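You operate a simulated robot arm through the tools that you are given. There is no shell and no other tool. Be economical: measure what you need, move in short steps, check, and stop when the job is done.

The job below is to be done with a simulated robot arm. You get a single attempt, and the scene is never put back.

Task
Take the orange slide on the ledge of the wall unit and put it away on the oak bench. Count the wipe packs on the ledge of the wall unit, then put as many of the cartons from the ledge of the wall unit on the top of the drawer unit. Take the slim bottle on the ledge of the wall unit and put it away on the top of the brown bench. Fetch the carton labelled "large" from the top of the steel cart and set it on the tiled bench. Open the fridge door, take the blue bottle from the middle shelf of the fridge and put it on the lower shelf of the steel cart, then shut the door. Any order will do. Set down upright: carton, slim bottle, blue bottle.

Only the result counts: the job must be done as asked and must still hold three seconds after the hand-in. Knocking over, shifting, dropping, spilling or breaking anything else fails it.

Robot
A 7-joint arm with a two-finger parallel gripper on a trunk, on a base that drives. Base frame: it is fixed to the floor where the robot stands at the start and does not move with it; the origin is under the middle of the robot, x ahead of it, y to its left, z up; the surface under the hand at the start is at about z = 880. Units: mm, degrees, N and s.
With the tool pointing down near the work surface it reaches from about 200 to 740 mm from the robot's upright axis, wherever it stands. Its first joint turns from -166.0 to 166.0 degrees. Places, roughly: blue bottle [-8750, -2250, 1000]; carton [500, -250, 1000]; empty purple carton, full blue carton [-5750, -2500, 750]; fridge door [-9000, -2100, 700]; lower shelf of the steel cart [-5500, -2400, 300]; oak bench [-6900, 6500, 900]; orange slide (8x4x2 cm) [500, -100, 900]; slim bottle (5x5x10 cm) [600, -1300, 900]; tiled bench [-4100, 100, 900]; top of the brown bench [-1800, 0, 900]; top of the drawer unit [-400, -2600, 600]; wipe pack [500, 500, 1000]. Payload 1.57 kg.
The TCP is the grasp point between the finger pads, 30 mm short of the fingertips. In the tool frame z runs along the fingers and y along their closing line. The gripper opens to 110 mm. The fingers are 24 mm wide and 12 mm thick; the gripper's body (48 by 112 mm) begins 78 mm behind the TCP.
Orientation is that of the tool frame in the base frame, as [roll, pitch, yaw] about the fixed x, y, z axes, in that order (R = Rz(yaw) Ry(pitch) Rx(roll)). With the fingers straight down and closing along the base's y, the tool's x points along the base's -x, its y along +y and its z along -z.

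Tools
- The arm moves only by the tool nudge_tool. Its argument "series" is a list of rows, each a list of 7 numbers: the turn, a rotation vector about the tool's x, y, z in degrees, then the shift along the tool's x, y, z in mm, then the opening, from 0 (shut) to 1 (fully open). In form: [[rx, ry, rz, x, y, z, jaw], ...]. A call has 1 to 10 rows; each row shifts and turns the commanded pose from where the row before left it, along the tool's axes as they then stand. Each row takes 0.2 s and may step no farther than 50 mm and 8.6 degrees from the row before; otherwise, or with a gripper value out of range, the whole call is refused. A pose out of reach is approached as far as the arm can. The call stops where the force on the tool passes 40 N (or 10 N more than at its start, if that is more) or the arm is blocked; 0.2 s more then pass. Each finger travels about 45 mm/s and halts on what it meets, pressing with about 24 N; the grip force reading is that of the motor and also rises with nothing between the fingers. The clock runs only during rows and for 0.2 s after the last one: add rows that do not move to give the fingers time. The reply holds the time, the measured pose of the TCP, the force on the tool along the base axes, the opening and the grip force, in the units named above and with some noise, with the torque about the TCP (base axes, N m) and any sound that the robot's microphone picked up.
- Cameras (640 x 400 px; columns grow to the right, rows downward): "scene" is now at [19.8, 141.8, 1536.3]; the picture's right is [-0.16, -0.99, 0.00], its down [-0.72, 0.12, -0.68] and it looks along [0.68, -0.11, -0.73] (base axes); focal length 250 px, centre (320, 200). "wrist" rides on the gripper at [70, 16, -141] in the tool frame; the picture's right is [-0.23, 0.97, 0.00], its down [-0.86, -0.20, -0.48] and it looks along [-0.47, -0.11, 0.88] (tool axes); focal length 222 px, centre (320, 200). There is no depth. A picture from a camera that has moved, and an enlarged one, comes with that camera's place and axes in the base frame and with its lens.
- get_image(camera): a new picture of that camera. The clock stands still meanwhile.
- move_column(by): slides the trunk up (or, below 0, down) by that many mm; the arm and the scene camera ride with it, the base frame stays. It gives what a move gives, with no picture.
- roll_base(legs): drives the robot by 1 to 6 legs, each [ahead, turn to the left] in mm and degrees, along the robot's own axes; the way and the turn of a leg run together, so that a leg with both is an arc; at most 1500 mm and 180 degrees a leg. The arm and the cameras ride along, it lands a little off, and it stops where it bumps. It gives what a move gives.
- aim_head(pan, tilt): turns the head with the scene camera to pan (to the left, within 155 degrees either way) and tilt (down, from -29 to 69), counted from straight ahead of the robot. It gives what a move gives.
- enlarge(camera, box): a new picture of the part [left, top, right, bottom] of that camera's present view, enlarged. The clock stands still meanwhile.
- close_job(): hands the job in; it is judged then, once.

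Go step by step. Nothing tells you exact positions but the pictures and the camera data: compare them with the known pose of the tool, close in by small moves and look again before you grip or let go. The budget is 207 turns and 200 pictures, counting those below and the enlarged ones. Unless the task says otherwise, let go and move clear before handing in, and close with one line.

The tools are called after ">>>" as name(argument=value, ...) on one line, values as JSON. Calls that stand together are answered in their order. nudge_tool: Moves the arm, as the interface text tells. Its arguments: {"type":"object","properties":{"series":{"type":"array"}},"required":["series"]} The other tools are called the same way: move_column (by) slides the trunk up or down; roll_base (legs) drives the base; aim_head (pan, tilt) turns the head that bears the scene camera; get_image (camera) takes a picture; enlarge (camera, box) takes an enlarged picture of a part of a camera's view; close_job () hands the job in.

At the start:

```text
t: 0.0
tool_pos: [420.4, -245.5, 1082.8]
ee_rot: [-180.0, 0.0, 179.7]
ft_force: [-0.4, 0.8, -0.1]
torque: [0.02, -0.02, -0.01]
grip_width: 110.0
gripper_force: 0.0
trunk travel left (down, up): [-475.0, 115.0]
robot x, y, heading: [-0.7, -2.7, 0.1]
head pan, tilt: [-9.4, 46.8]
```

scene: 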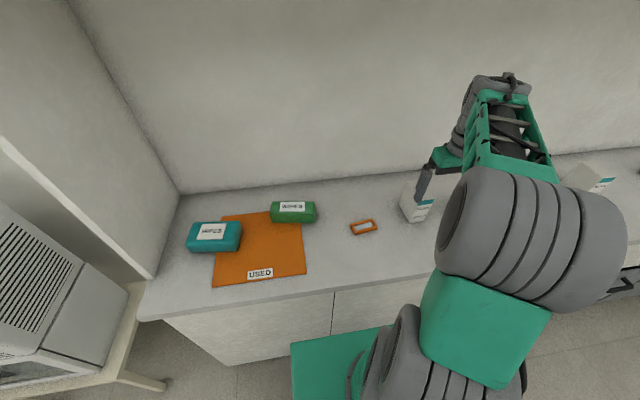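
wrist: 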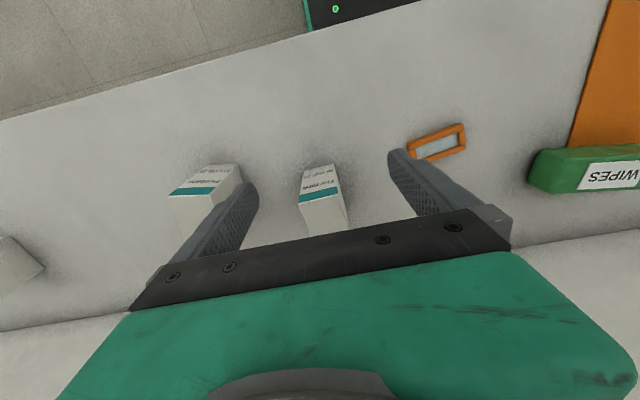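

I see the ledge with two wipe packs near an orange "USED" mat, the orange slide and some cartons partly hidden by the arm. I look along the whole ledge to count things first.

>>> aim_head(pan=-50, tilt=35)

>>> get_image(camera="scene")

>>> enlarge(camera="wrist", box=[100, 100, 420, 300])

>>> aim_head(pan=20, tilt=35)

>>> get_image(camera="scene")

```text
t: 1.1
tool_pos: [420.6, -246.4, 1083.0]
ee_rot: [-179.9, 0.0, 179.6]
ft_force: [-0.4, 0.3, -1.0]
torque: [-0.04, -0.02, 0.02]
grip_width: 110.0
gripper_force: 0.1
trunk travel left (down, up): [-475.0, 115.0]
robot x, y, heading: [1.3, 3.3, 0.1]
head pan, tilt: [-50.0, 35.0]
```

```text
197 pictures are left
camera scene: at [-2.3, 87.5, 1553.6], right [-0.77, -0.64, 0.0], down [-0.37, 0.44, -0.82], along [0.53, -0.63, -0.57], focal length 250 px, centre (320, 200)
```

scene: 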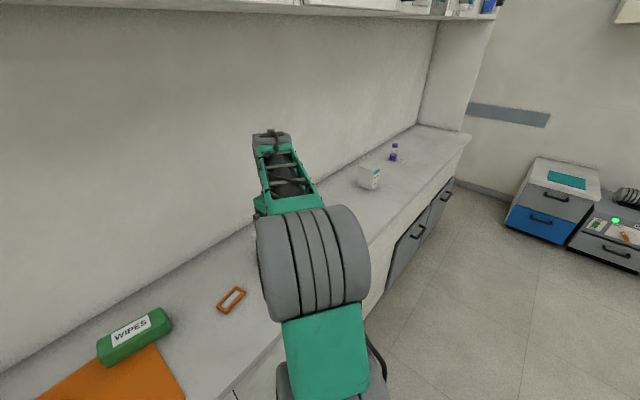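

```text
2.00 times, centred on (260, 200) of wrist
camera zoom: at [351.0, -228.1, 1224.3], right [0.23, 0.97, 0.0], down [0.85, -0.2, 0.48], along [0.47, -0.11, -0.88], focal length 444 px, centre (440, 200)
```

zoom: 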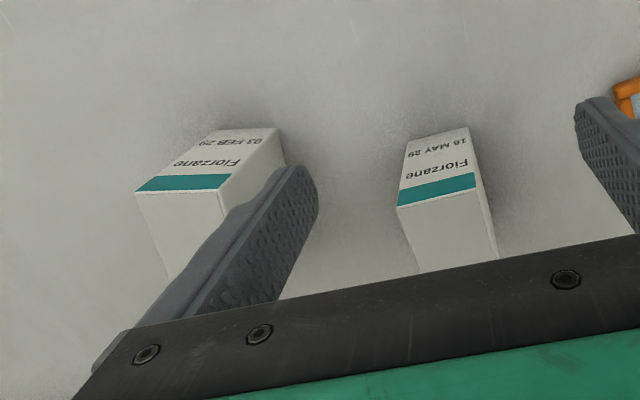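

```text
t: 2.5
tool_pos: [420.6, -244.9, 1083.0]
ee_rot: [179.9, 0.0, 179.7]
ft_force: [0.1, -0.9, -0.2]
torque: [-0.01, 0.02, -0.01]
grip_width: 109.9
gripper_force: 0.0
trunk travel left (down, up): [-475.0, 115.0]
robot x, y, heading: [-0.0, 0.3, 0.0]
head pan, tilt: [20.0, 35.0]
```

```text
195 pictures are left
camera scene: at [23.8, 184.9, 1553.6], right [0.34, -0.94, 0.0], down [-0.54, -0.2, -0.82], along [0.77, 0.28, -0.57], focal length 250 px, centre (320, 200)
```

scene: 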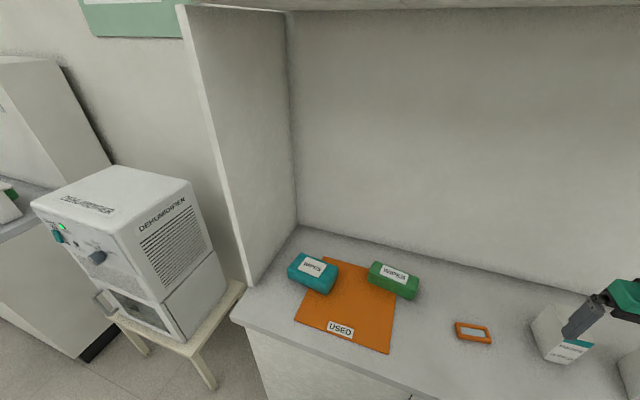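

Two wipe packs are visible, and three cartons on the ledge (about y -250, -350 and -900), with the slim bottle at about [592,-1337]. I check the labels and look about the room.

>>> enlarge(camera="scene", box=[270, 230, 510, 380])

>>> aim_head(pan=-100, tilt=30)

>>> get_image(camera="scene")

>>> aim_head(pan=-150, tilt=15)

>>> get_image(camera="scene")

>>> aim_head(pan=130, tilt=15)

>>> get_image(camera="scene")

```text
2.67 times, centred on (390, 305) of scene
camera zoom: at [23.8, 184.9, 1553.6], right [0.34, -0.94, 0.0], down [-0.54, -0.2, -0.82], along [0.77, 0.28, -0.57], focal length 666 px, centre (133, -80)
```

zoom: 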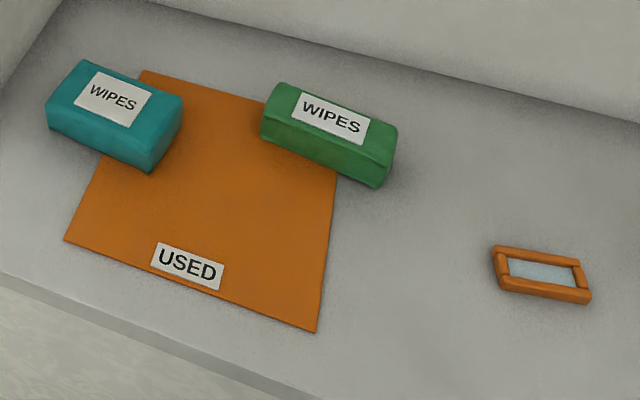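

```text
t: 4.5
tool_pos: [420.7, -244.9, 1082.2]
ee_rot: [179.9, 0.0, 179.7]
ft_force: [0.4, -0.2, -0.3]
torque: [-0.02, 0.01, 0.0]
grip_width: 110.0
gripper_force: 0.0
trunk travel left (down, up): [-475.0, 115.0]
robot x, y, heading: [-3.5, -0.1, 0.1]
head pan, tilt: [-100.0, 30.0]
```

```text
193 pictures are left
camera scene: at [-74.7, 65.8, 1561.4], right [-0.98, 0.17, 0.0], down [0.09, 0.49, -0.87], along [-0.15, -0.85, -0.5], focal length 250 px, centre (320, 200)
```

scene: 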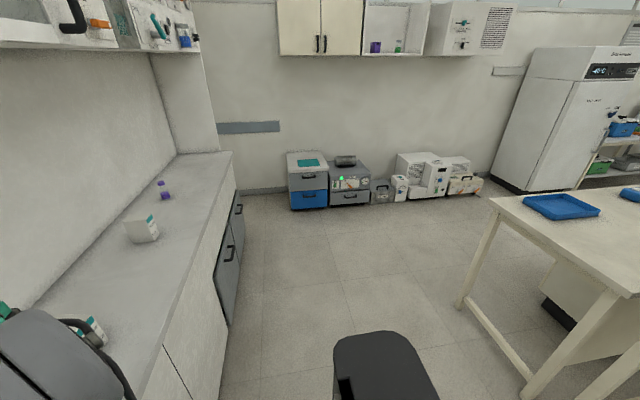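

```text
t: 5.7
tool_pos: [420.9, -244.3, 1082.2]
ee_rot: [180.0, 0.0, 179.7]
ft_force: [-0.6, 0.1, 0.1]
torque: [0.01, -0.01, 0.01]
grip_width: 110.2
gripper_force: 0.1
trunk travel left (down, up): [-475.0, 115.0]
robot x, y, heading: [2.6, 1.1, 0.4]
head pan, tilt: [-150.0, 15.0]
```

```text
192 pictures are left
camera scene: at [-139.9, 108.1, 1585.6], right [-0.5, 0.87, 0.0], down [0.22, 0.13, -0.97], along [-0.84, -0.48, -0.26], focal length 250 px, centre (320, 200)
```

scene: 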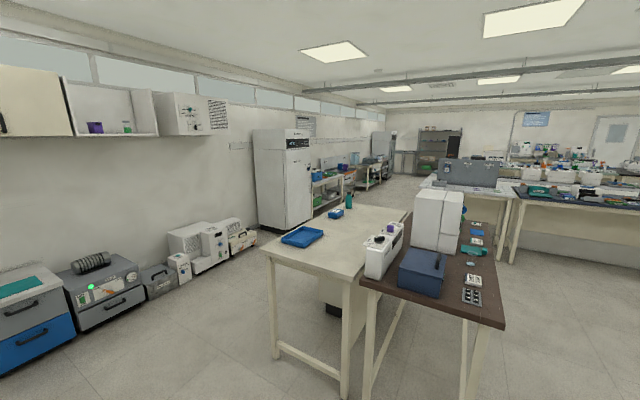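

```text
t: 9.5
tool_pos: [421.4, -244.7, 1082.8]
ee_rot: [180.0, 0.1, 179.7]
ft_force: [0.6, -0.4, -1.3]
torque: [0.0, 0.0, 0.01]
grip_width: 109.5
gripper_force: 0.1
trunk travel left (down, up): [-475.0, 115.0]
robot x, y, heading: [2.1, 3.7, -0.0]
head pan, tilt: [130.0, 15.0]
```

```text
191 pictures are left
camera scene: at [-119.0, 226.5, 1585.6], right [0.77, 0.64, 0.0], down [0.17, -0.2, -0.97], along [-0.62, 0.74, -0.26], focal length 250 px, centre (320, 200)
```

scene: 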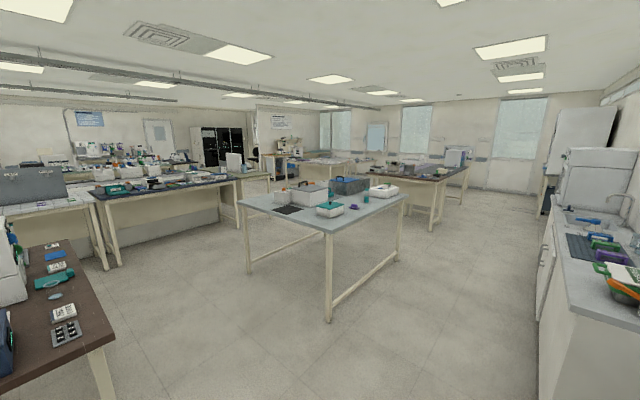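

Two wipe packs, so two cartons go to the drawer unit. Middle carton front is at about [475,-259], 52 mm wide, about 107 tall; I check its depth from the scene camera.

>>> aim_head(pan=-20, tilt=50)

>>> enlarge(camera="scene", box=[280, 100, 600, 300])

>>> nudge_tool(series=[[0, 0, 0, 0, -4, 0, 1], [0, 0, 0, -30, -5, 0, 1], [0, 0, 0, -35, -5, 0, 1]])

>>> get_image(camera="wrist")

```text
t: 11.9
tool_pos: [421.2, -244.9, 1082.2]
ee_rot: [-180.0, 0.0, 179.7]
ft_force: [-0.1, 0.8, 0.7]
torque: [-0.04, 0.0, 0.01]
grip_width: 110.4
gripper_force: 0.0
trunk travel left (down, up): [-475.0, 115.0]
robot x, y, heading: [2.8, -1.6, 0.1]
head pan, tilt: [-20.0, 50.0]
```

```text
2.00 times, centred on (440, 200) of scene
camera zoom: at [13.4, 128.6, 1531.9], right [-0.34, -0.94, 0.0], down [-0.72, 0.26, -0.64], along [0.6, -0.22, -0.77], focal length 500 px, centre (80, 200)
```

zoom: 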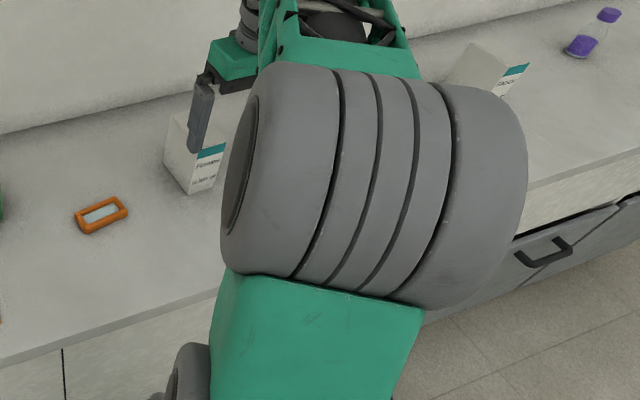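

```text
t: 12.7
tool_pos: [487.9, -262.9, 1080.4]
ee_rot: [-180.0, 0.0, 179.6]
ft_force: [0.5, -0.5, 0.3]
torque: [0.01, -0.01, -0.01]
grip_width: 110.2
gripper_force: 0.1
trunk travel left (down, up): [-475.0, 115.0]
robot x, y, heading: [-2.7, -2.6, -0.1]
head pan, tilt: [-20.0, 50.0]
```

```text
189 pictures are left
camera wrist: at [418.5, -244.3, 1222.8], right [0.23, 0.97, 0.0], down [0.85, -0.2, 0.48], along [0.46, -0.11, -0.88], focal length 222 px, centre (320, 200)
```

wrist: 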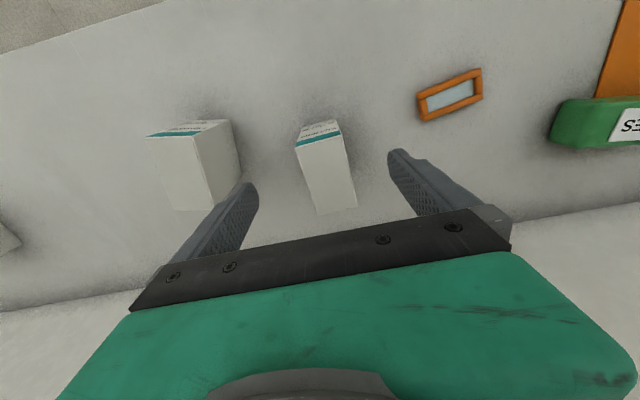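

The middle carton's top spans x 475–564, y about -259, top z about 980. I move over its middle, go down and grip it.

>>> nudge_tool(series=[[0, 0, 0, -28, 4, 0, 1], [0, 0, 0, 0, 0, 40, 1], [0, 0, 0, 0, 0, 40, 1], [0, 0, 0, 0, 0, 30, 1], [0, 0, 0, 0, 0, 30, 1], [0, 0, 0, 0, 0, 0, 1]])

>>> get_image(camera="wrist")

```text
t: 14.1
tool_pos: [514.2, -254.6, 940.3]
ee_rot: [180.0, 0.0, 179.7]
ft_force: [-0.1, 0.3, 0.4]
torque: [-0.02, -0.02, -0.01]
grip_width: 110.1
gripper_force: 0.0
trunk travel left (down, up): [-475.0, 115.0]
robot x, y, heading: [-2.8, -4.8, 0.2]
head pan, tilt: [-20.0, 50.0]
```

```text
188 pictures are left
camera wrist: at [444.4, -238.5, 1082.8], right [0.23, 0.97, 0.0], down [0.85, -0.2, 0.48], along [0.47, -0.11, -0.88], focal length 222 px, centre (320, 200)
```

wrist: 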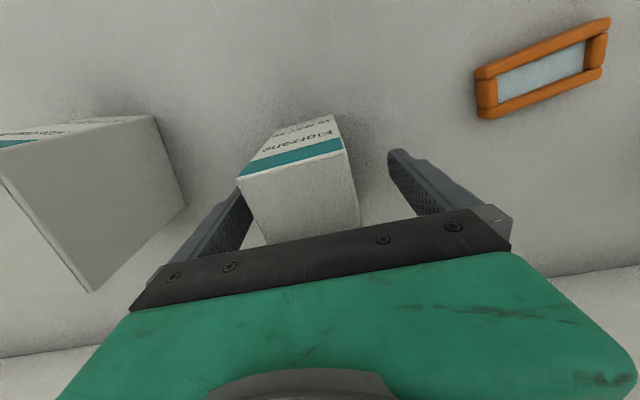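

The carton sits slightly toward -y of the jaw centre; I shift 5 mm and close.

>>> nudge_tool(series=[[0, 0, 0, 0, -5, 0, 1], [0, 0, 0, 0, 0, 0, 0.3], [0, 0, 0, 0, 0, 0, 0.3], [0, 0, 0, 0, 0, 0, 0.3], [0, 0, 0, 0, 0, 0, 0.3], [0, 0, 0, 0, 0, 0, 0.3], [0, 0, 0, 0, 0, 0, 0.3]])

```text
t: 15.7
tool_pos: [514.2, -261.2, 942.0]
ee_rot: [179.9, 0.0, 179.6]
ft_force: [-0.1, 0.1, 0.4]
torque: [0.0, -0.03, 0.01]
grip_width: 51.7
gripper_force: 24.3
trunk travel left (down, up): [-475.0, 115.0]
robot x, y, heading: [1.4, -2.5, -0.2]
head pan, tilt: [-20.0, 50.0]
```

The carton is held (51.7 mm). I lift it, back off from the ledge, turn right and drive toward the drawer unit, then look.

>>> nudge_tool(series=[[0, 0, 0, 0, 0, -20, 0.3], [0, 0, 0, 0, 0, -40, 0.3], [0, 0, 0, 0, 0, -40, 0.3]])

>>> get_image(camera="wrist")

>>> roll_base(legs=[[-400, 0], [0, -90], [1000, 0]])

>>> aim_head(pan=0, tilt=40)

>>> get_image(camera="scene")

```text
t: 16.5
tool_pos: [513.8, -260.7, 1041.6]
ee_rot: [-180.0, 0.1, 179.8]
ft_force: [0.2, 0.5, -2.2]
torque: [-0.02, -0.02, 0.0]
grip_width: 51.9
gripper_force: 24.5
trunk travel left (down, up): [-475.0, 115.0]
robot x, y, heading: [-0.6, 1.6, -0.2]
head pan, tilt: [-20.0, 50.0]
```

```text
187 pictures are left
camera wrist: at [444.6, -243.7, 1183.6], right [0.23, 0.97, 0.0], down [0.85, -0.2, 0.48], along [0.47, -0.11, -0.88], focal length 222 px, centre (320, 200)
```

wrist: 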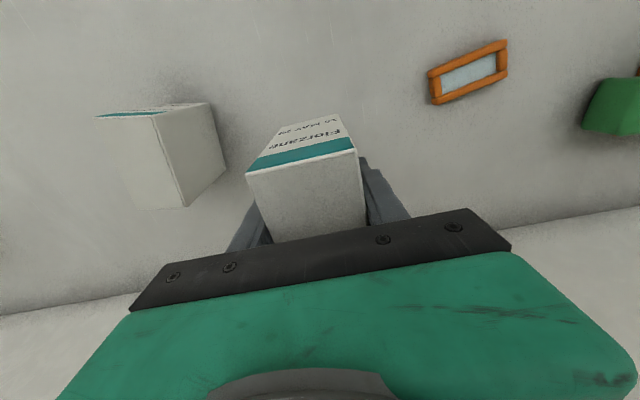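

```text
t: 27.5
tool_pos: [-640.7, -1503.0, 1041.1]
ee_rot: [179.9, 0.0, 90.9]
ft_force: [-0.1, 0.4, -1.9]
torque: [0.03, 0.02, -0.02]
grip_width: 51.9
gripper_force: 24.4
trunk travel left (down, up): [-475.0, 115.0]
robot x, y, heading: [-389.0, -983.2, -88.9]
head pan, tilt: [-20.0, 50.0]
```

```text
t: 28.3
tool_pos: [-640.5, -1504.0, 1042.7]
ee_rot: [180.0, 0.0, 90.9]
ft_force: [0.6, -0.2, -1.1]
torque: [0.01, 0.0, 0.02]
grip_width: 51.9
gripper_force: 24.3
trunk travel left (down, up): [-475.0, 115.0]
robot x, y, heading: [-389.2, -980.9, -88.5]
head pan, tilt: [0.0, 40.0]
```

```text
186 pictures are left
camera scene: at [-234.3, -1005.5, 1546.0], right [-1.0, -0.02, 0.0], down [-0.01, 0.64, -0.77], along [0.01, -0.77, -0.64], focal length 250 px, centre (320, 200)
```

scene: 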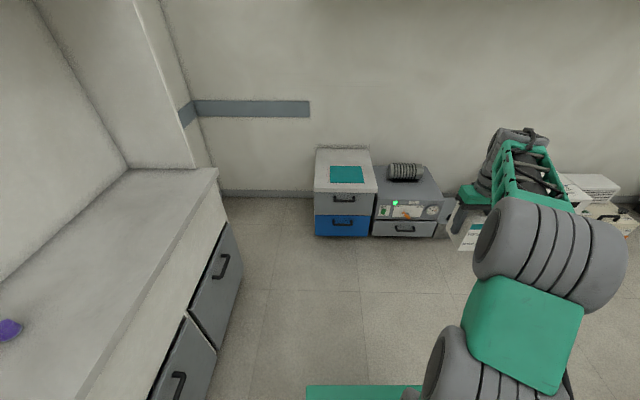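

The drawer unit front is near y about -2390, with a teal mat on its top. I drive closer to see it well.

>>> roll_base(legs=[[700, 0]])

>>> aim_head(pan=5, tilt=55)

>>> get_image(camera="scene")

>>> get_image(camera="wrist")

```text
t: 32.2
tool_pos: [-635.0, -2206.1, 1041.8]
ee_rot: [-179.9, 0.1, 90.2]
ft_force: [-0.2, -0.1, -1.2]
torque: [0.04, 0.02, 0.01]
grip_width: 51.7
gripper_force: 24.3
trunk travel left (down, up): [-475.0, 115.0]
robot x, y, heading: [-377.9, -1686.6, -89.1]
head pan, tilt: [0.0, 40.0]
```

```text
t: 33.0
tool_pos: [-634.8, -2207.2, 1042.0]
ee_rot: [-180.0, 0.0, 90.3]
ft_force: [0.2, 0.4, -2.2]
torque: [-0.01, -0.01, 0.0]
grip_width: 51.7
gripper_force: 23.6
trunk travel left (down, up): [-475.0, 115.0]
robot x, y, heading: [-379.8, -1690.2, -89.4]
head pan, tilt: [5.0, 55.0]
```

```text
185 pictures are left
camera scene: at [-217.6, -1698.7, 1525.4], right [-1.0, -0.1, 0.0], down [-0.08, 0.81, -0.57], along [0.06, -0.57, -0.82], focal length 250 px, centre (320, 200)
```

scene: 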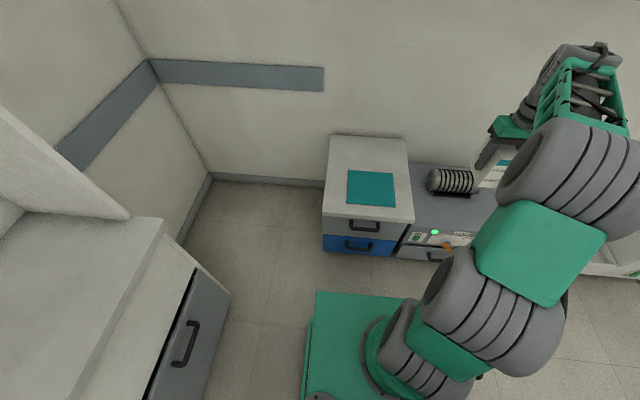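

```text
184 pictures are left
camera wrist: at [-619.0, -2136.0, 1183.3], right [0.98, -0.22, 0.0], down [-0.19, -0.86, 0.48], along [-0.11, -0.47, -0.88], focal length 222 px, centre (320, 200)
```

wrist: 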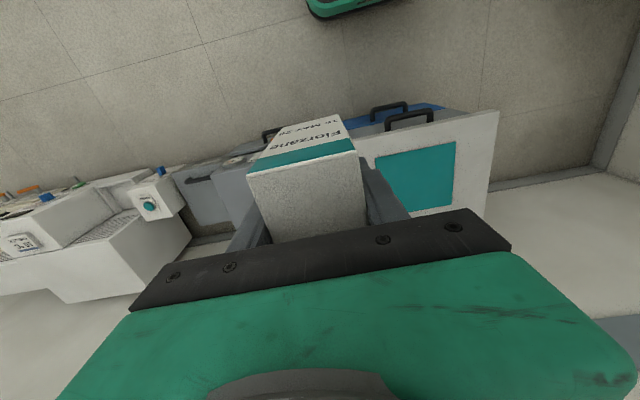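

Triangulated: drawer top z about 562, x -170..-580, y -2290..-2830, with the mat at x -272..-500. I'll set the cartons on the bare strips beside it, this first one at about [-541,-2480].

>>> roll_base(legs=[[175, 0]])

>>> nudge_tool(series=[[0, 0, 0, -30, 30, 0, 0.3], [0, 0, 0, -35, 30, 0, 0.3], [0, 0, 0, -35, 30, 0, 0.3], [0, 0, 0, 0, 0, 0, 0.3]])

>>> get_image(camera="scene")

>>> get_image(camera="wrist")

```text
t: 34.5
tool_pos: [-631.6, -2381.3, 1041.4]
ee_rot: [-180.0, 0.0, 90.4]
ft_force: [0.2, 0.6, -1.8]
torque: [0.03, -0.03, -0.05]
grip_width: 51.6
gripper_force: 24.2
trunk travel left (down, up): [-475.0, 115.0]
robot x, y, heading: [-378.7, -1862.4, -89.4]
head pan, tilt: [5.0, 55.0]
```

```text
t: 35.5
tool_pos: [-542.0, -2478.5, 1042.0]
ee_rot: [179.9, 0.0, 90.3]
ft_force: [0.3, 0.4, -1.8]
torque: [0.01, -0.02, 0.02]
grip_width: 51.8
gripper_force: 24.2
trunk travel left (down, up): [-475.0, 115.0]
robot x, y, heading: [-375.6, -1862.4, -89.3]
head pan, tilt: [5.0, 55.0]
```

```text
183 pictures are left
camera scene: at [-215.4, -1873.1, 1525.4], right [-1.0, -0.1, 0.0], down [-0.08, 0.82, -0.57], along [0.06, -0.57, -0.82], focal length 250 px, centre (320, 200)
```

scene: 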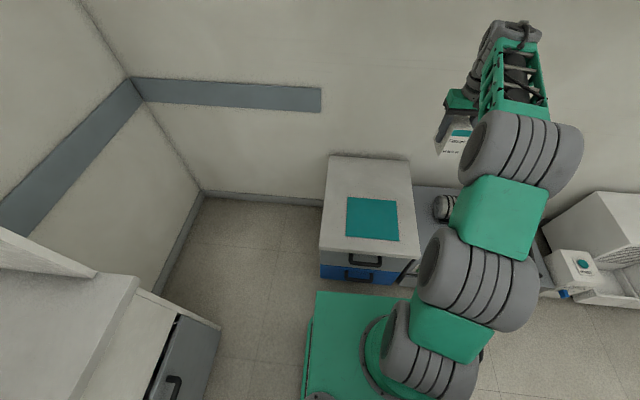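

```text
182 pictures are left
camera wrist: at [-526.4, -2409.1, 1184.2], right [0.98, -0.22, 0.0], down [-0.19, -0.86, 0.48], along [-0.11, -0.47, -0.88], focal length 222 px, centre (320, 200)
```

wrist: 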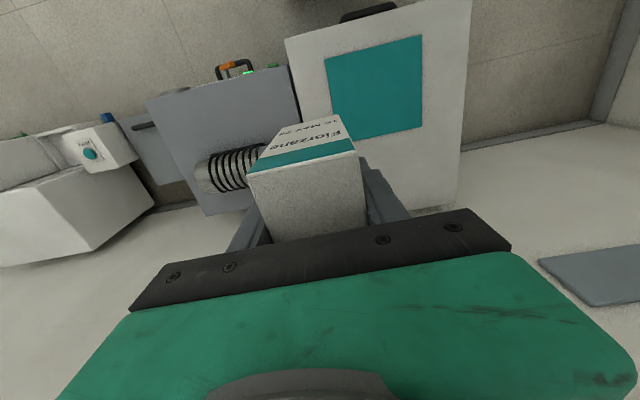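

The left strip (x -286..-180) is wider, so both cartons will go there: this one at about [-233,-2540].

>>> nudge_tool(series=[[0, 0, 0, -8, 39, 0, 0.3], [0, 0, 0, -8, 39, 0, 0.3], [0, 0, 0, -8, 39, 0, 0.3], [0, 0, 0, -8, 39, 0, 0.3], [0, 0, 0, -8, 39, 0, 0.3], [0, 0, 0, -8, 39, 0, 0.3], [0, 0, 0, -8, 38, 0, 0.3], [0, 0, 0, -6, 37, 0, 0.3], [0, 0, 0, 0, 0, 0, 0.3]])

>>> move_column(by=-330)

>>> get_image(camera="wrist")

>>> get_image(camera="scene")

```text
t: 37.5
tool_pos: [-232.4, -2541.9, 1041.3]
ee_rot: [180.0, -0.1, 90.5]
ft_force: [0.4, 0.4, -2.4]
torque: [0.0, 0.01, -0.04]
grip_width: 51.7
gripper_force: 23.8
trunk travel left (down, up): [-475.0, 115.0]
robot x, y, heading: [-377.9, -1865.6, -89.3]
head pan, tilt: [5.0, 55.0]
```

```text
t: 40.7
tool_pos: [-232.2, -2541.8, 713.0]
ee_rot: [-180.0, 0.0, 90.3]
ft_force: [-0.5, 0.1, -1.2]
torque: [0.01, 0.01, 0.01]
grip_width: 51.7
gripper_force: 23.8
trunk travel left (down, up): [-145.0, 445.0]
robot x, y, heading: [-381.8, -1862.4, -89.2]
head pan, tilt: [5.0, 55.0]
```

```text
181 pictures are left
camera wrist: at [-216.5, -2471.5, 854.3], right [0.98, -0.22, 0.0], down [-0.19, -0.86, 0.48], along [-0.11, -0.47, -0.88], focal length 222 px, centre (320, 200)
```

wrist: 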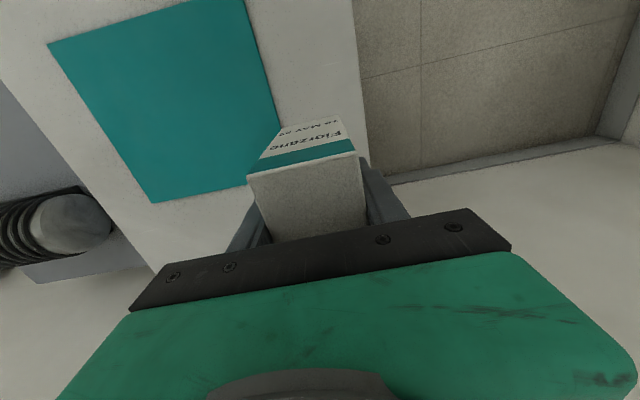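

```text
180 pictures are left
camera scene: at [-215.5, -1872.8, 1195.4], right [-1.0, -0.1, 0.0], down [-0.08, 0.82, -0.57], along [0.06, -0.57, -0.82], focal length 250 px, centre (320, 200)
```

scene: 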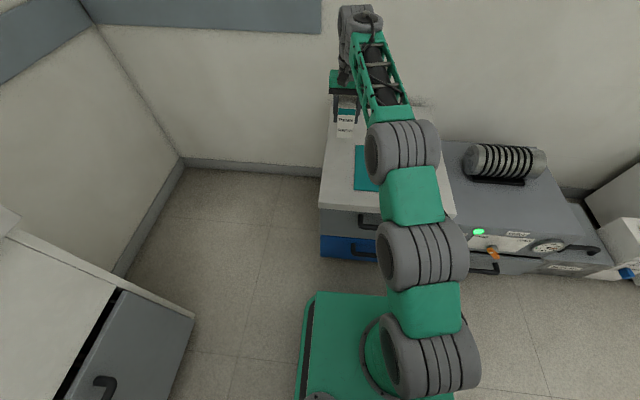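

The carton hangs over the strip. I lower it to just above the top, then feel for contact.

>>> nudge_tool(series=[[0, 0, 0, 0, 4, 30, 0.3], [0, 0, 0, 0, 0, 30, 0.3], [0, 0, 0, 0, 0, 15, 0.3], [0, 0, 0, 0, 0, 5, 0.3], [0, 0, 0, 0, 0, 0, 0.3]])

>>> enlarge(camera="scene", box=[280, 60, 440, 160])

```text
t: 41.9
tool_pos: [-228.3, -2542.7, 631.2]
ee_rot: [-179.9, 0.0, 90.4]
ft_force: [0.0, 0.0, -0.6]
torque: [0.0, -0.03, 0.02]
grip_width: 51.9
gripper_force: 24.1
trunk travel left (down, up): [-145.0, 445.0]
robot x, y, heading: [-380.1, -1860.6, -89.4]
head pan, tilt: [5.0, 55.0]
```

```text
4.00 times, centred on (360, 110) of scene
camera zoom: at [-215.5, -1872.9, 1195.3], right [-1.0, -0.1, 0.0], down [-0.08, 0.82, -0.57], along [0.06, -0.57, -0.82], focal length 999 px, centre (160, 560)
```

zoom: 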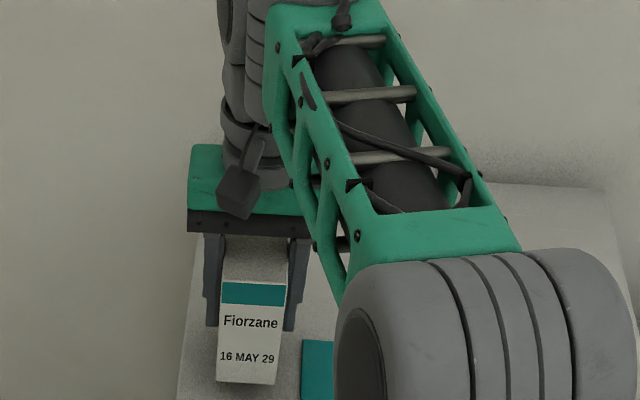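

Very near the top now; small steps down.

>>> nudge_tool(series=[[0, 0, 0, 0, 0, 2, 0.3], [0, 0, 0, 0, 0, 2, 0.3], [0, 0, 0, 0, 0, 2, 0.3], [0, 0, 0, 0, 0, 0, 0.3]])

```text
t: 42.9
tool_pos: [-227.3, -2542.1, 625.9]
ee_rot: [179.9, 0.1, 90.3]
ft_force: [-0.7, -0.4, -0.9]
torque: [0.01, 0.01, 0.0]
grip_width: 51.6
gripper_force: 24.1
trunk travel left (down, up): [-145.0, 445.0]
robot x, y, heading: [-378.5, -1860.9, -89.2]
head pan, tilt: [5.0, 55.0]
```

>>> nudge_tool(series=[[0, 0, 0, 0, 0, 2, 0.3], [0, 0, 0, 0, 0, 2, 0.3], [0, 0, 0, 0, 0, 0, 0.3]])

>>> enlarge(camera="scene", box=[310, 100, 374, 140])

```text
t: 43.7
tool_pos: [-226.9, -2542.2, 621.3]
ee_rot: [180.0, 0.0, 90.4]
ft_force: [0.5, 1.1, -1.7]
torque: [0.03, -0.01, 0.0]
grip_width: 51.9
gripper_force: 24.0
trunk travel left (down, up): [-145.0, 445.0]
robot x, y, heading: [-380.8, -1861.2, -89.1]
head pan, tilt: [5.0, 55.0]
```

```text
10.00 times, centred on (342, 120) of scene
camera zoom: at [-215.5, -1872.9, 1195.3], right [-1.0, -0.1, 0.0], down [-0.08, 0.82, -0.57], along [0.06, -0.57, -0.82], focal length 2498 px, centre (100, 1000)
```

zoom: 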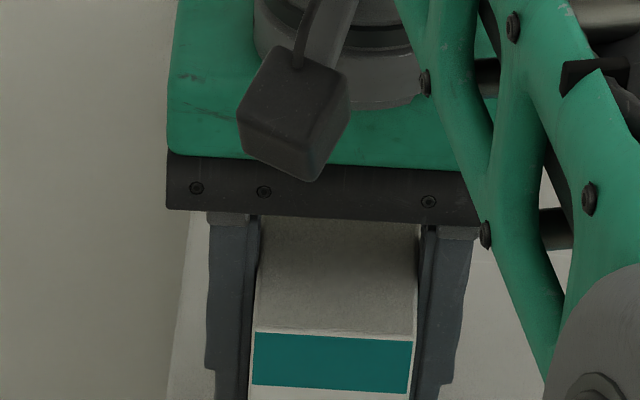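

>>> nudge_tool(series=[[0, 0, 0, 0, 0, 2, 0.3], [0, 0, 0, 0, 0, 2, 0.3], [0, 0, 0, 0, 0, 0, 0.3]])

>>> enlarge(camera="scene", box=[310, 130, 374, 170])

```text
t: 44.5
tool_pos: [-228.6, -2541.4, 618.3]
ee_rot: [-180.0, 0.0, 90.3]
ft_force: [0.0, -0.2, -0.8]
torque: [0.05, 0.02, 0.04]
grip_width: 51.8
gripper_force: 24.2
trunk travel left (down, up): [-145.0, 445.0]
robot x, y, heading: [-378.5, -1862.1, -89.3]
head pan, tilt: [5.0, 55.0]
```

```text
10.00 times, centred on (342, 150) of scene
camera zoom: at [-215.5, -1872.9, 1195.3], right [-1.0, -0.1, 0.0], down [-0.08, 0.82, -0.57], along [0.06, -0.57, -0.82], focal length 2498 px, centre (100, 700)
```

zoom: 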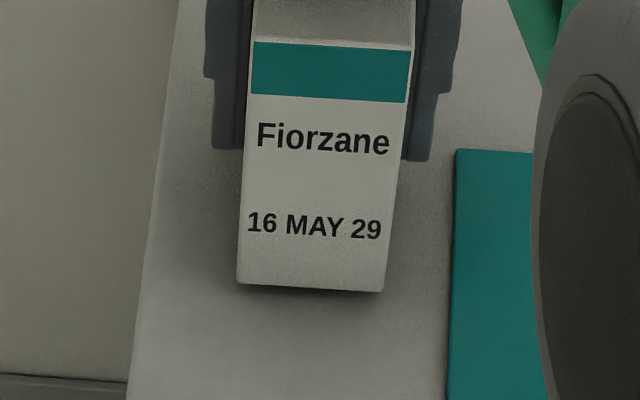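

>>> nudge_tool(series=[[0, 0, 0, 0, 0, 2, 0.3], [0, 0, 0, 0, 0, 2, 0.3], [0, 0, 0, 0, 0, 0, 0.3]])

>>> nudge_tool(series=[[0, 0, 0, 0, 0, 2, 0.3], [0, 0, 0, 0, 0, 2, 0.3], [0, 0, 0, 0, 0, 0, 0.3]])

>>> enlarge(camera="scene", box=[310, 130, 374, 170])

```text
t: 45.3
tool_pos: [-227.7, -2542.1, 613.3]
ee_rot: [-180.0, -0.1, 90.4]
ft_force: [-0.5, 0.4, -0.8]
torque: [-0.01, -0.01, 0.0]
grip_width: 51.5
gripper_force: 24.0
trunk travel left (down, up): [-145.0, 445.0]
robot x, y, heading: [-376.8, -1863.3, -89.4]
head pan, tilt: [5.0, 55.0]
```

```text
t: 46.1
tool_pos: [-227.7, -2542.0, 611.6]
ee_rot: [179.9, 0.0, 90.5]
ft_force: [1.6, -1.1, 6.9]
torque: [0.3, -0.03, -0.06]
grip_width: 51.6
gripper_force: 24.2
trunk travel left (down, up): [-145.0, 445.0]
robot x, y, heading: [-381.3, -1860.7, -89.3]
head pan, tilt: [5.0, 55.0]
```

```text
10.00 times, centred on (342, 150) of scene
camera zoom: at [-215.5, -1872.3, 1195.5], right [-1.0, -0.1, 0.0], down [-0.08, 0.81, -0.57], along [0.06, -0.57, -0.82], focal length 2498 px, centre (100, 700)
```

zoom: 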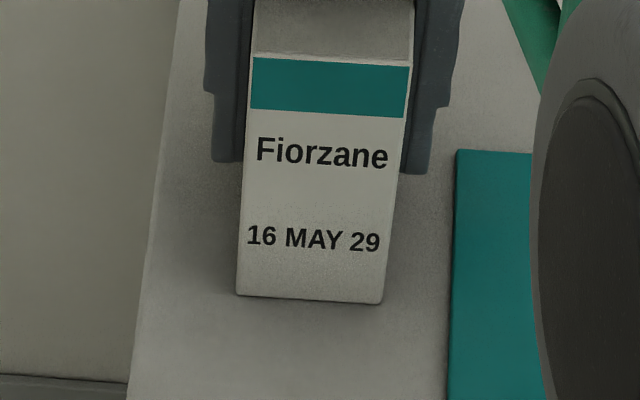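

Contact at TCP z 612 (top about z 551). I open and lift straight up.

>>> nudge_tool(series=[[0, 0, 0, 0, 0, 0, 0.7], [0, 0, 0, 0, 0, 0, 0.7], [0, 0, 0, 0, 0, 0, 0.7], [0, 0, 0, 0, 0, 0, 0.7], [0, 0, 0, 0, 0, -30, 0.7], [0, 0, 0, 0, 0, -40, 0.7], [0, 0, 0, 0, 0, -40, 0.7]])

>>> move_column(by=330)

>>> get_image(camera="wrist")

```text
t: 47.7
tool_pos: [-228.9, -2541.9, 720.8]
ee_rot: [-180.0, -0.2, 90.4]
ft_force: [0.2, 0.2, -0.3]
torque: [0.02, 0.01, 0.02]
grip_width: 77.0
gripper_force: 0.1
trunk travel left (down, up): [-145.0, 445.0]
robot x, y, heading: [-377.8, -1866.5, -89.2]
head pan, tilt: [5.0, 55.0]
```

```text
t: 51.0
tool_pos: [-227.6, -2542.6, 1050.5]
ee_rot: [180.0, 0.1, 90.4]
ft_force: [0.5, -0.2, -0.4]
torque: [0.04, 0.02, 0.0]
grip_width: 76.9
gripper_force: 0.1
trunk travel left (down, up): [-475.0, 115.0]
robot x, y, heading: [-380.7, -1863.8, -89.4]
head pan, tilt: [5.0, 55.0]
```

```text
175 pictures are left
camera wrist: at [-212.4, -2472.0, 1192.0], right [0.98, -0.22, 0.0], down [-0.19, -0.86, 0.48], along [-0.11, -0.47, -0.88], focal length 222 px, centre (320, 200)
```

wrist: 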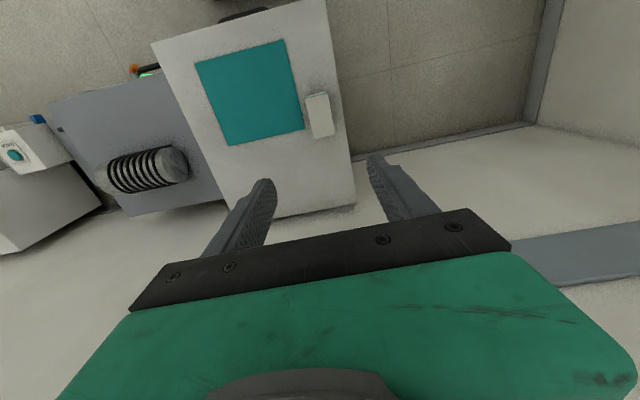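

The carton stands well on the strip. I retract the arm, back away and go to the third carton (about [517,-903]).

>>> nudge_tool(series=[[0, 0, 0, 40, -25, 0, 1], [0, 0, 0, 40, -25, 0, 1], [0, 0, 0, 40, -25, 0, 1], [0, 0, 0, 40, -25, 0, 1], [0, 0, 0, 30, -25, 0, 1], [0, 0, 0, 0, -25, 0, 1]])

>>> roll_base(legs=[[-960, 0], [0, 89.3]])

>>> aim_head(pan=0, tilt=45)

>>> get_image(camera="scene")

```text
t: 52.4
tool_pos: [-378.0, -2352.5, 1050.1]
ee_rot: [180.0, 0.1, 90.4]
ft_force: [-0.1, -1.0, 0.6]
torque: [0.02, -0.01, -0.01]
grip_width: 109.9
gripper_force: 0.0
trunk travel left (down, up): [-475.0, 115.0]
robot x, y, heading: [-378.1, -1863.9, -89.1]
head pan, tilt: [5.0, 55.0]
```

```text
t: 61.1
tool_pos: [97.3, -911.6, 1051.9]
ee_rot: [180.0, 0.0, 179.0]
ft_force: [0.5, 0.5, 0.5]
torque: [0.02, -0.02, -0.03]
grip_width: 110.2
gripper_force: 0.0
trunk travel left (down, up): [-475.0, 115.0]
robot x, y, heading: [-393.4, -897.1, -0.6]
head pan, tilt: [5.0, 55.0]
```

```text
t: 61.9
tool_pos: [97.8, -912.8, 1052.6]
ee_rot: [-180.0, 0.1, 179.0]
ft_force: [-1.1, 0.1, -0.3]
torque: [0.0, 0.0, 0.01]
grip_width: 109.8
gripper_force: 0.1
trunk travel left (down, up): [-475.0, 115.0]
robot x, y, heading: [-390.5, -899.3, -0.3]
head pan, tilt: [0.0, 45.0]
```

```text
174 pictures are left
camera scene: at [-367.7, -745.4, 1538.7], right [-0.01, -1.0, 0.0], down [-0.71, 0.01, -0.71], along [0.71, -0.01, -0.71], focal length 250 px, centre (320, 200)
```

scene: 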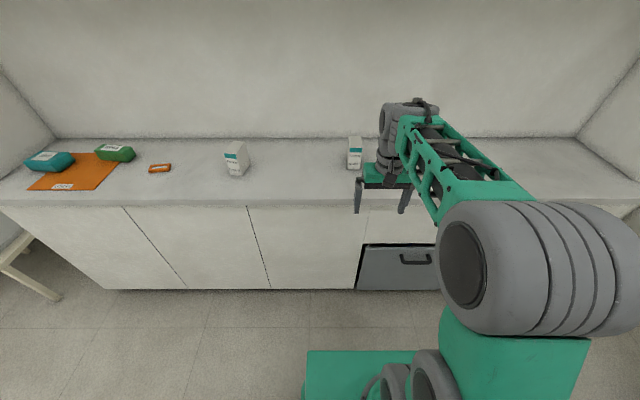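

Ledge shows just two wipe packs. I drive up to the third carton.

>>> roll_base(legs=[[370, 0]])

>>> get_image(camera="wrist")

```text
t: 64.2
tool_pos: [474.7, -914.7, 1050.9]
ee_rot: [180.0, 0.0, 179.2]
ft_force: [-0.8, 0.3, -0.5]
torque: [0.02, 0.04, 0.0]
grip_width: 110.4
gripper_force: 0.1
trunk travel left (down, up): [-475.0, 115.0]
robot x, y, heading: [-18.0, -903.8, -0.4]
head pan, tilt: [0.0, 45.0]
```

```text
173 pictures are left
camera wrist: at [404.0, -896.8, 1193.2], right [0.24, 0.97, 0.0], down [0.85, -0.21, 0.48], along [0.46, -0.11, -0.88], focal length 222 px, centre (320, 200)
```

wrist: 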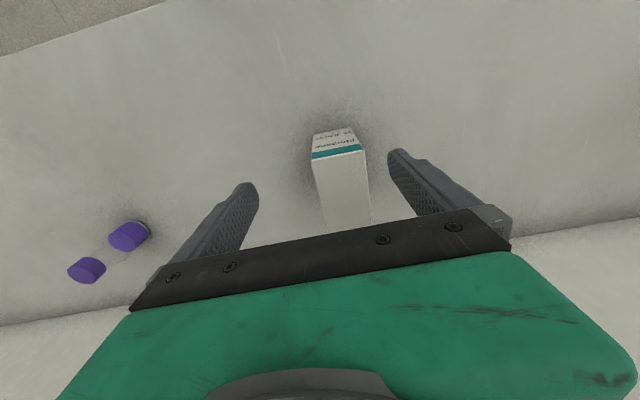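

Carton three is centred about [516,-898]. I move over it and descend.

>>> nudge_tool(series=[[0, 0, 3, -41, 17, 0, 1], [0, 0, 0, 0, 0, 40, 1], [0, 0, 0, 0, 0, 40, 1], [0, 0, 0, 0, 0, 31, 1], [0, 0, 0, 0, 0, 0, 1]])

>>> get_image(camera="wrist")

```text
t: 65.4
tool_pos: [513.2, -897.0, 940.0]
ee_rot: [-179.9, 0.0, 176.2]
ft_force: [0.4, 0.0, -0.1]
torque: [-0.01, 0.0, -0.01]
grip_width: 110.1
gripper_force: 0.2
trunk travel left (down, up): [-475.0, 115.0]
robot x, y, heading: [-15.8, -904.7, -0.6]
head pan, tilt: [0.0, 45.0]
```

```text
172 pictures are left
camera wrist: at [443.8, -875.8, 1082.7], right [0.29, 0.96, 0.0], down [0.84, -0.25, 0.48], along [0.46, -0.14, -0.88], focal length 222 px, centre (320, 200)
```

wrist: 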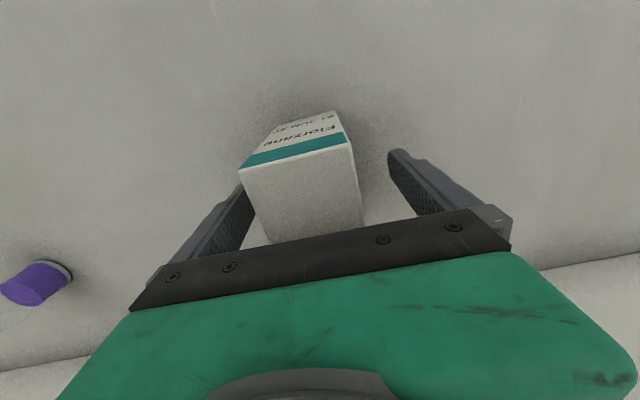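

>>> nudge_tool(series=[[0, 0, 0, 0, -4, 0, 1], [0, 0, 0, 0, 0, 0, 0.3], [0, 0, 0, 0, 0, 0, 0.3], [0, 0, 0, 0, 0, 0, 0.3], [0, 0, 0, 0, 0, 0, 0.3], [0, 0, 0, 0, 0, 0, 0.3], [0, 0, 0, 0, 0, 0, 0.3]])

>>> nudge_tool(series=[[0, 0, 0, 0, 0, -20, 0.3], [0, 0, 0, 0, 0, -40, 0.3], [0, 0, 0, 0, 0, -40, 0.3]])

>>> roll_base(legs=[[-362, 0], [0, -89]])

>>> get_image(camera="wrist")

```text
t: 67.0
tool_pos: [513.1, -901.0, 941.2]
ee_rot: [179.9, 0.0, 176.3]
ft_force: [0.4, 0.4, 0.5]
torque: [0.0, -0.01, 0.02]
grip_width: 52.0
gripper_force: 23.8
trunk travel left (down, up): [-475.0, 115.0]
robot x, y, heading: [-13.6, -905.9, -0.5]
head pan, tilt: [0.0, 45.0]
```

```text
t: 67.8
tool_pos: [514.3, -900.9, 1040.1]
ee_rot: [-180.0, -0.1, 176.3]
ft_force: [-0.3, 0.4, -1.1]
torque: [0.01, -0.03, 0.02]
grip_width: 51.8
gripper_force: 24.0
trunk travel left (down, up): [-475.0, 115.0]
robot x, y, heading: [-17.9, -907.3, -0.7]
head pan, tilt: [0.0, 45.0]
```

```text
t: 74.0
tool_pos: [-366.8, -1430.2, 1040.1]
ee_rot: [180.0, 0.0, 87.5]
ft_force: [0.0, 0.6, -0.9]
torque: [0.0, 0.0, -0.01]
grip_width: 51.8
gripper_force: 24.3
trunk travel left (down, up): [-475.0, 115.0]
robot x, y, heading: [-381.1, -900.9, -89.3]
head pan, tilt: [0.0, 45.0]
```

```text
171 pictures are left
camera wrist: at [-347.5, -1360.4, 1182.3], right [0.96, -0.27, 0.0], down [-0.24, -0.85, 0.48], along [-0.13, -0.46, -0.88], focal length 222 px, centre (320, 200)
```

wrist: 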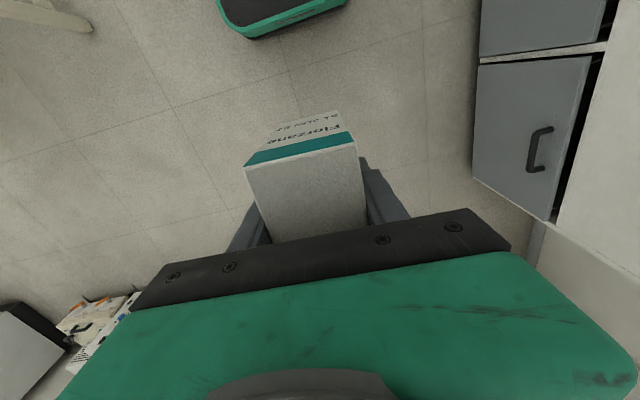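

Held. I drive to the drawer unit and set it in front of the first, at about [-228,-2395].

>>> roll_base(legs=[[960, 0]])

>>> nudge_tool(series=[[0, 0, -2.5, 0, 34, 0, 0.3], [0, 0, 0, 0, 34, 0, 0.3], [0, 0, 0, 0, 34, 0, 0.3], [0, 0, 0, 0, 34, 0, 0.3], [0, 0, 0, 0, 0, 0, 0.3]])

>>> get_image(camera="wrist")

```text
t: 78.9
tool_pos: [-348.1, -2383.2, 1040.1]
ee_rot: [-180.0, 0.0, 87.7]
ft_force: [-1.1, -0.3, -0.7]
torque: [0.03, 0.01, 0.0]
grip_width: 52.1
gripper_force: 23.7
trunk travel left (down, up): [-475.0, 115.0]
robot x, y, heading: [-367.2, -1854.9, -89.2]
head pan, tilt: [0.0, 45.0]
```

```text
t: 80.1
tool_pos: [-212.8, -2383.3, 1039.4]
ee_rot: [180.0, 0.0, 90.4]
ft_force: [-0.1, -0.5, -1.6]
torque: [-0.01, 0.0, 0.0]
grip_width: 51.8
gripper_force: 23.8
trunk travel left (down, up): [-475.0, 115.0]
robot x, y, heading: [-369.5, -1854.7, -89.0]
head pan, tilt: [0.0, 45.0]
```

```text
170 pictures are left
camera wrist: at [-197.6, -2313.9, 1182.5], right [0.97, -0.22, 0.0], down [-0.2, -0.86, 0.48], along [-0.11, -0.47, -0.88], focal length 222 px, centre (320, 200)
```

wrist: 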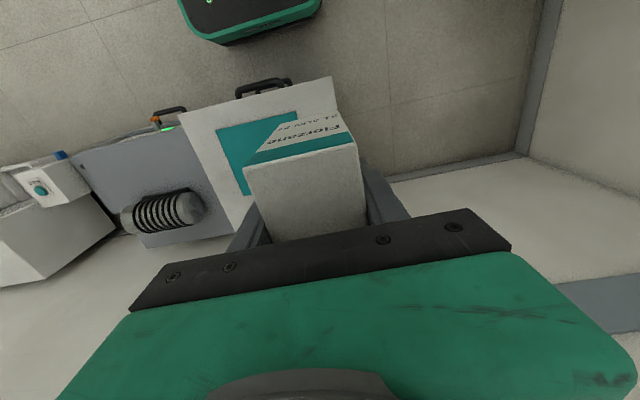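

>>> nudge_tool(series=[[0, 0, 0, -15, -13, 0, 0.3], [0, 0, 0, 0, 0, 0, 0.3]])

>>> move_column(by=-330)

>>> aim_head(pan=5, tilt=55)

>>> get_image(camera="scene")

>>> get_image(camera="wrist")

```text
t: 80.7
tool_pos: [-226.7, -2400.3, 1039.4]
ee_rot: [180.0, 0.0, 90.3]
ft_force: [0.0, -0.7, -0.8]
torque: [-0.01, 0.0, 0.03]
grip_width: 51.7
gripper_force: 24.1
trunk travel left (down, up): [-475.0, 115.0]
robot x, y, heading: [-364.8, -1857.7, -89.3]
head pan, tilt: [0.0, 45.0]
```

```text
t: 84.0
tool_pos: [-227.6, -2399.6, 709.2]
ee_rot: [-179.9, -0.1, 90.2]
ft_force: [-0.3, -0.6, -1.2]
torque: [0.0, 0.02, -0.02]
grip_width: 51.8
gripper_force: 24.3
trunk travel left (down, up): [-145.0, 445.0]
robot x, y, heading: [-367.3, -1852.7, -88.9]
head pan, tilt: [0.0, 45.0]
```

```text
t: 84.7
tool_pos: [-226.9, -2399.4, 710.5]
ee_rot: [179.9, 0.1, 90.3]
ft_force: [0.8, 0.6, -1.9]
torque: [0.01, -0.01, 0.01]
grip_width: 52.1
gripper_force: 23.3
trunk travel left (down, up): [-145.0, 445.0]
robot x, y, heading: [-366.4, -1853.7, -89.2]
head pan, tilt: [5.0, 55.0]
```

```text
169 pictures are left
camera scene: at [-204.3, -1863.0, 1195.4], right [-0.99, -0.1, 0.0], down [-0.09, 0.81, -0.57], along [0.06, -0.57, -0.82], focal length 250 px, centre (320, 200)
```

scene: 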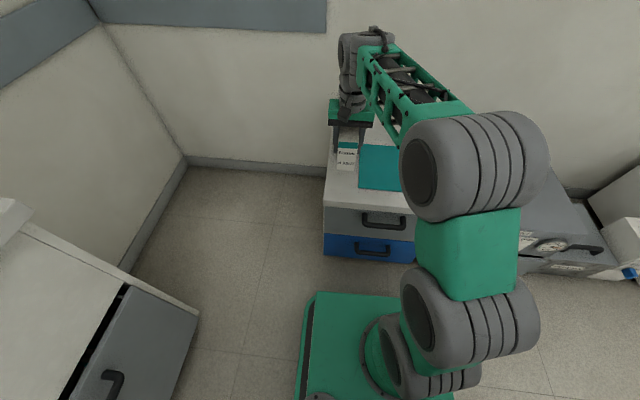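

```text
168 pictures are left
camera wrist: at [-210.9, -2329.4, 851.8], right [0.97, -0.22, 0.0], down [-0.2, -0.86, 0.48], along [-0.11, -0.47, -0.88], focal length 222 px, centre (320, 200)
```

wrist: 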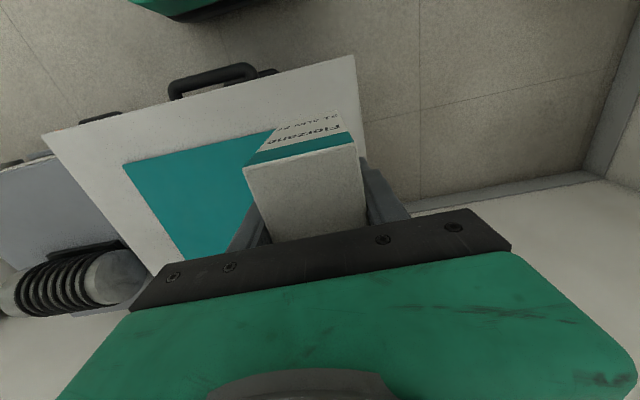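

>>> nudge_tool(series=[[0, 0, 0, 0, 0, 40, 0.3], [0, 0, 0, 0, 0, 40, 0.3], [0, 0, 0, 0, 0, 10, 0.3], [0, 0, 0, 0, 0, 3, 0.3], [0, 0, 0, 0, 0, 0, 0.3]])

>>> nudge_tool(series=[[0, 0, 0, 0, 0, 2, 0.3], [0, 0, 0, 0, 0, 2, 0.3], [0, 0, 0, 0, 0, 0, 0.3]])

>>> enlarge(camera="scene", box=[310, 130, 390, 180])

```text
t: 85.9
tool_pos: [-227.1, -2400.0, 615.7]
ee_rot: [180.0, 0.0, 90.3]
ft_force: [-0.2, 0.2, -1.4]
torque: [0.0, -0.05, 0.01]
grip_width: 51.8
gripper_force: 24.0
trunk travel left (down, up): [-145.0, 445.0]
robot x, y, heading: [-363.4, -1857.1, -89.3]
head pan, tilt: [5.0, 55.0]
```

```text
t: 86.7
tool_pos: [-226.7, -2398.8, 613.2]
ee_rot: [-179.9, 0.1, 90.2]
ft_force: [0.1, -0.5, -1.6]
torque: [0.02, 0.02, 0.03]
grip_width: 52.0
gripper_force: 23.9
trunk travel left (down, up): [-145.0, 445.0]
robot x, y, heading: [-367.1, -1853.8, -89.2]
head pan, tilt: [5.0, 55.0]
```

```text
8.00 times, centred on (350, 155) of scene
camera zoom: at [-204.2, -1863.0, 1195.3], right [-0.99, -0.1, 0.0], down [-0.09, 0.81, -0.57], along [0.06, -0.57, -0.82], focal length 1999 px, centre (80, 560)
```

zoom: 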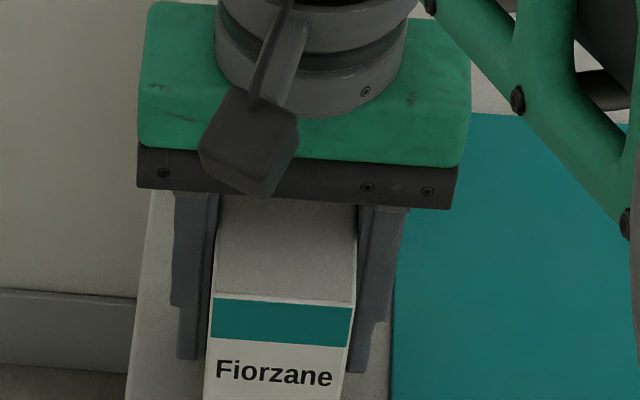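

>>> nudge_tool(series=[[0, 0, 0, 0, 0, 2, 0.3], [0, 0, 0, 0, 0, 0, 0.3]])

>>> nudge_tool(series=[[0, 0, 0, 0, 0, 1.5, 0.3], [0, 0, 0, 0, 0, 0, 0.3]])

```text
t: 87.3
tool_pos: [-225.5, -2399.3, 611.1]
ee_rot: [180.0, 0.0, 90.3]
ft_force: [-1.0, 0.1, 0.7]
torque: [-0.02, 0.05, 0.03]
grip_width: 52.2
gripper_force: 23.9
trunk travel left (down, up): [-145.0, 445.0]
robot x, y, heading: [-367.7, -1851.4, -88.9]
head pan, tilt: [5.0, 55.0]
```

```text
t: 87.9
tool_pos: [-226.1, -2399.2, 610.7]
ee_rot: [179.9, 0.2, 90.4]
ft_force: [-1.4, 0.9, 14.1]
torque: [0.64, 0.18, 0.01]
grip_width: 51.8
gripper_force: 24.1
trunk travel left (down, up): [-145.0, 445.0]
robot x, y, heading: [-364.8, -1853.8, -88.9]
head pan, tilt: [5.0, 55.0]
```

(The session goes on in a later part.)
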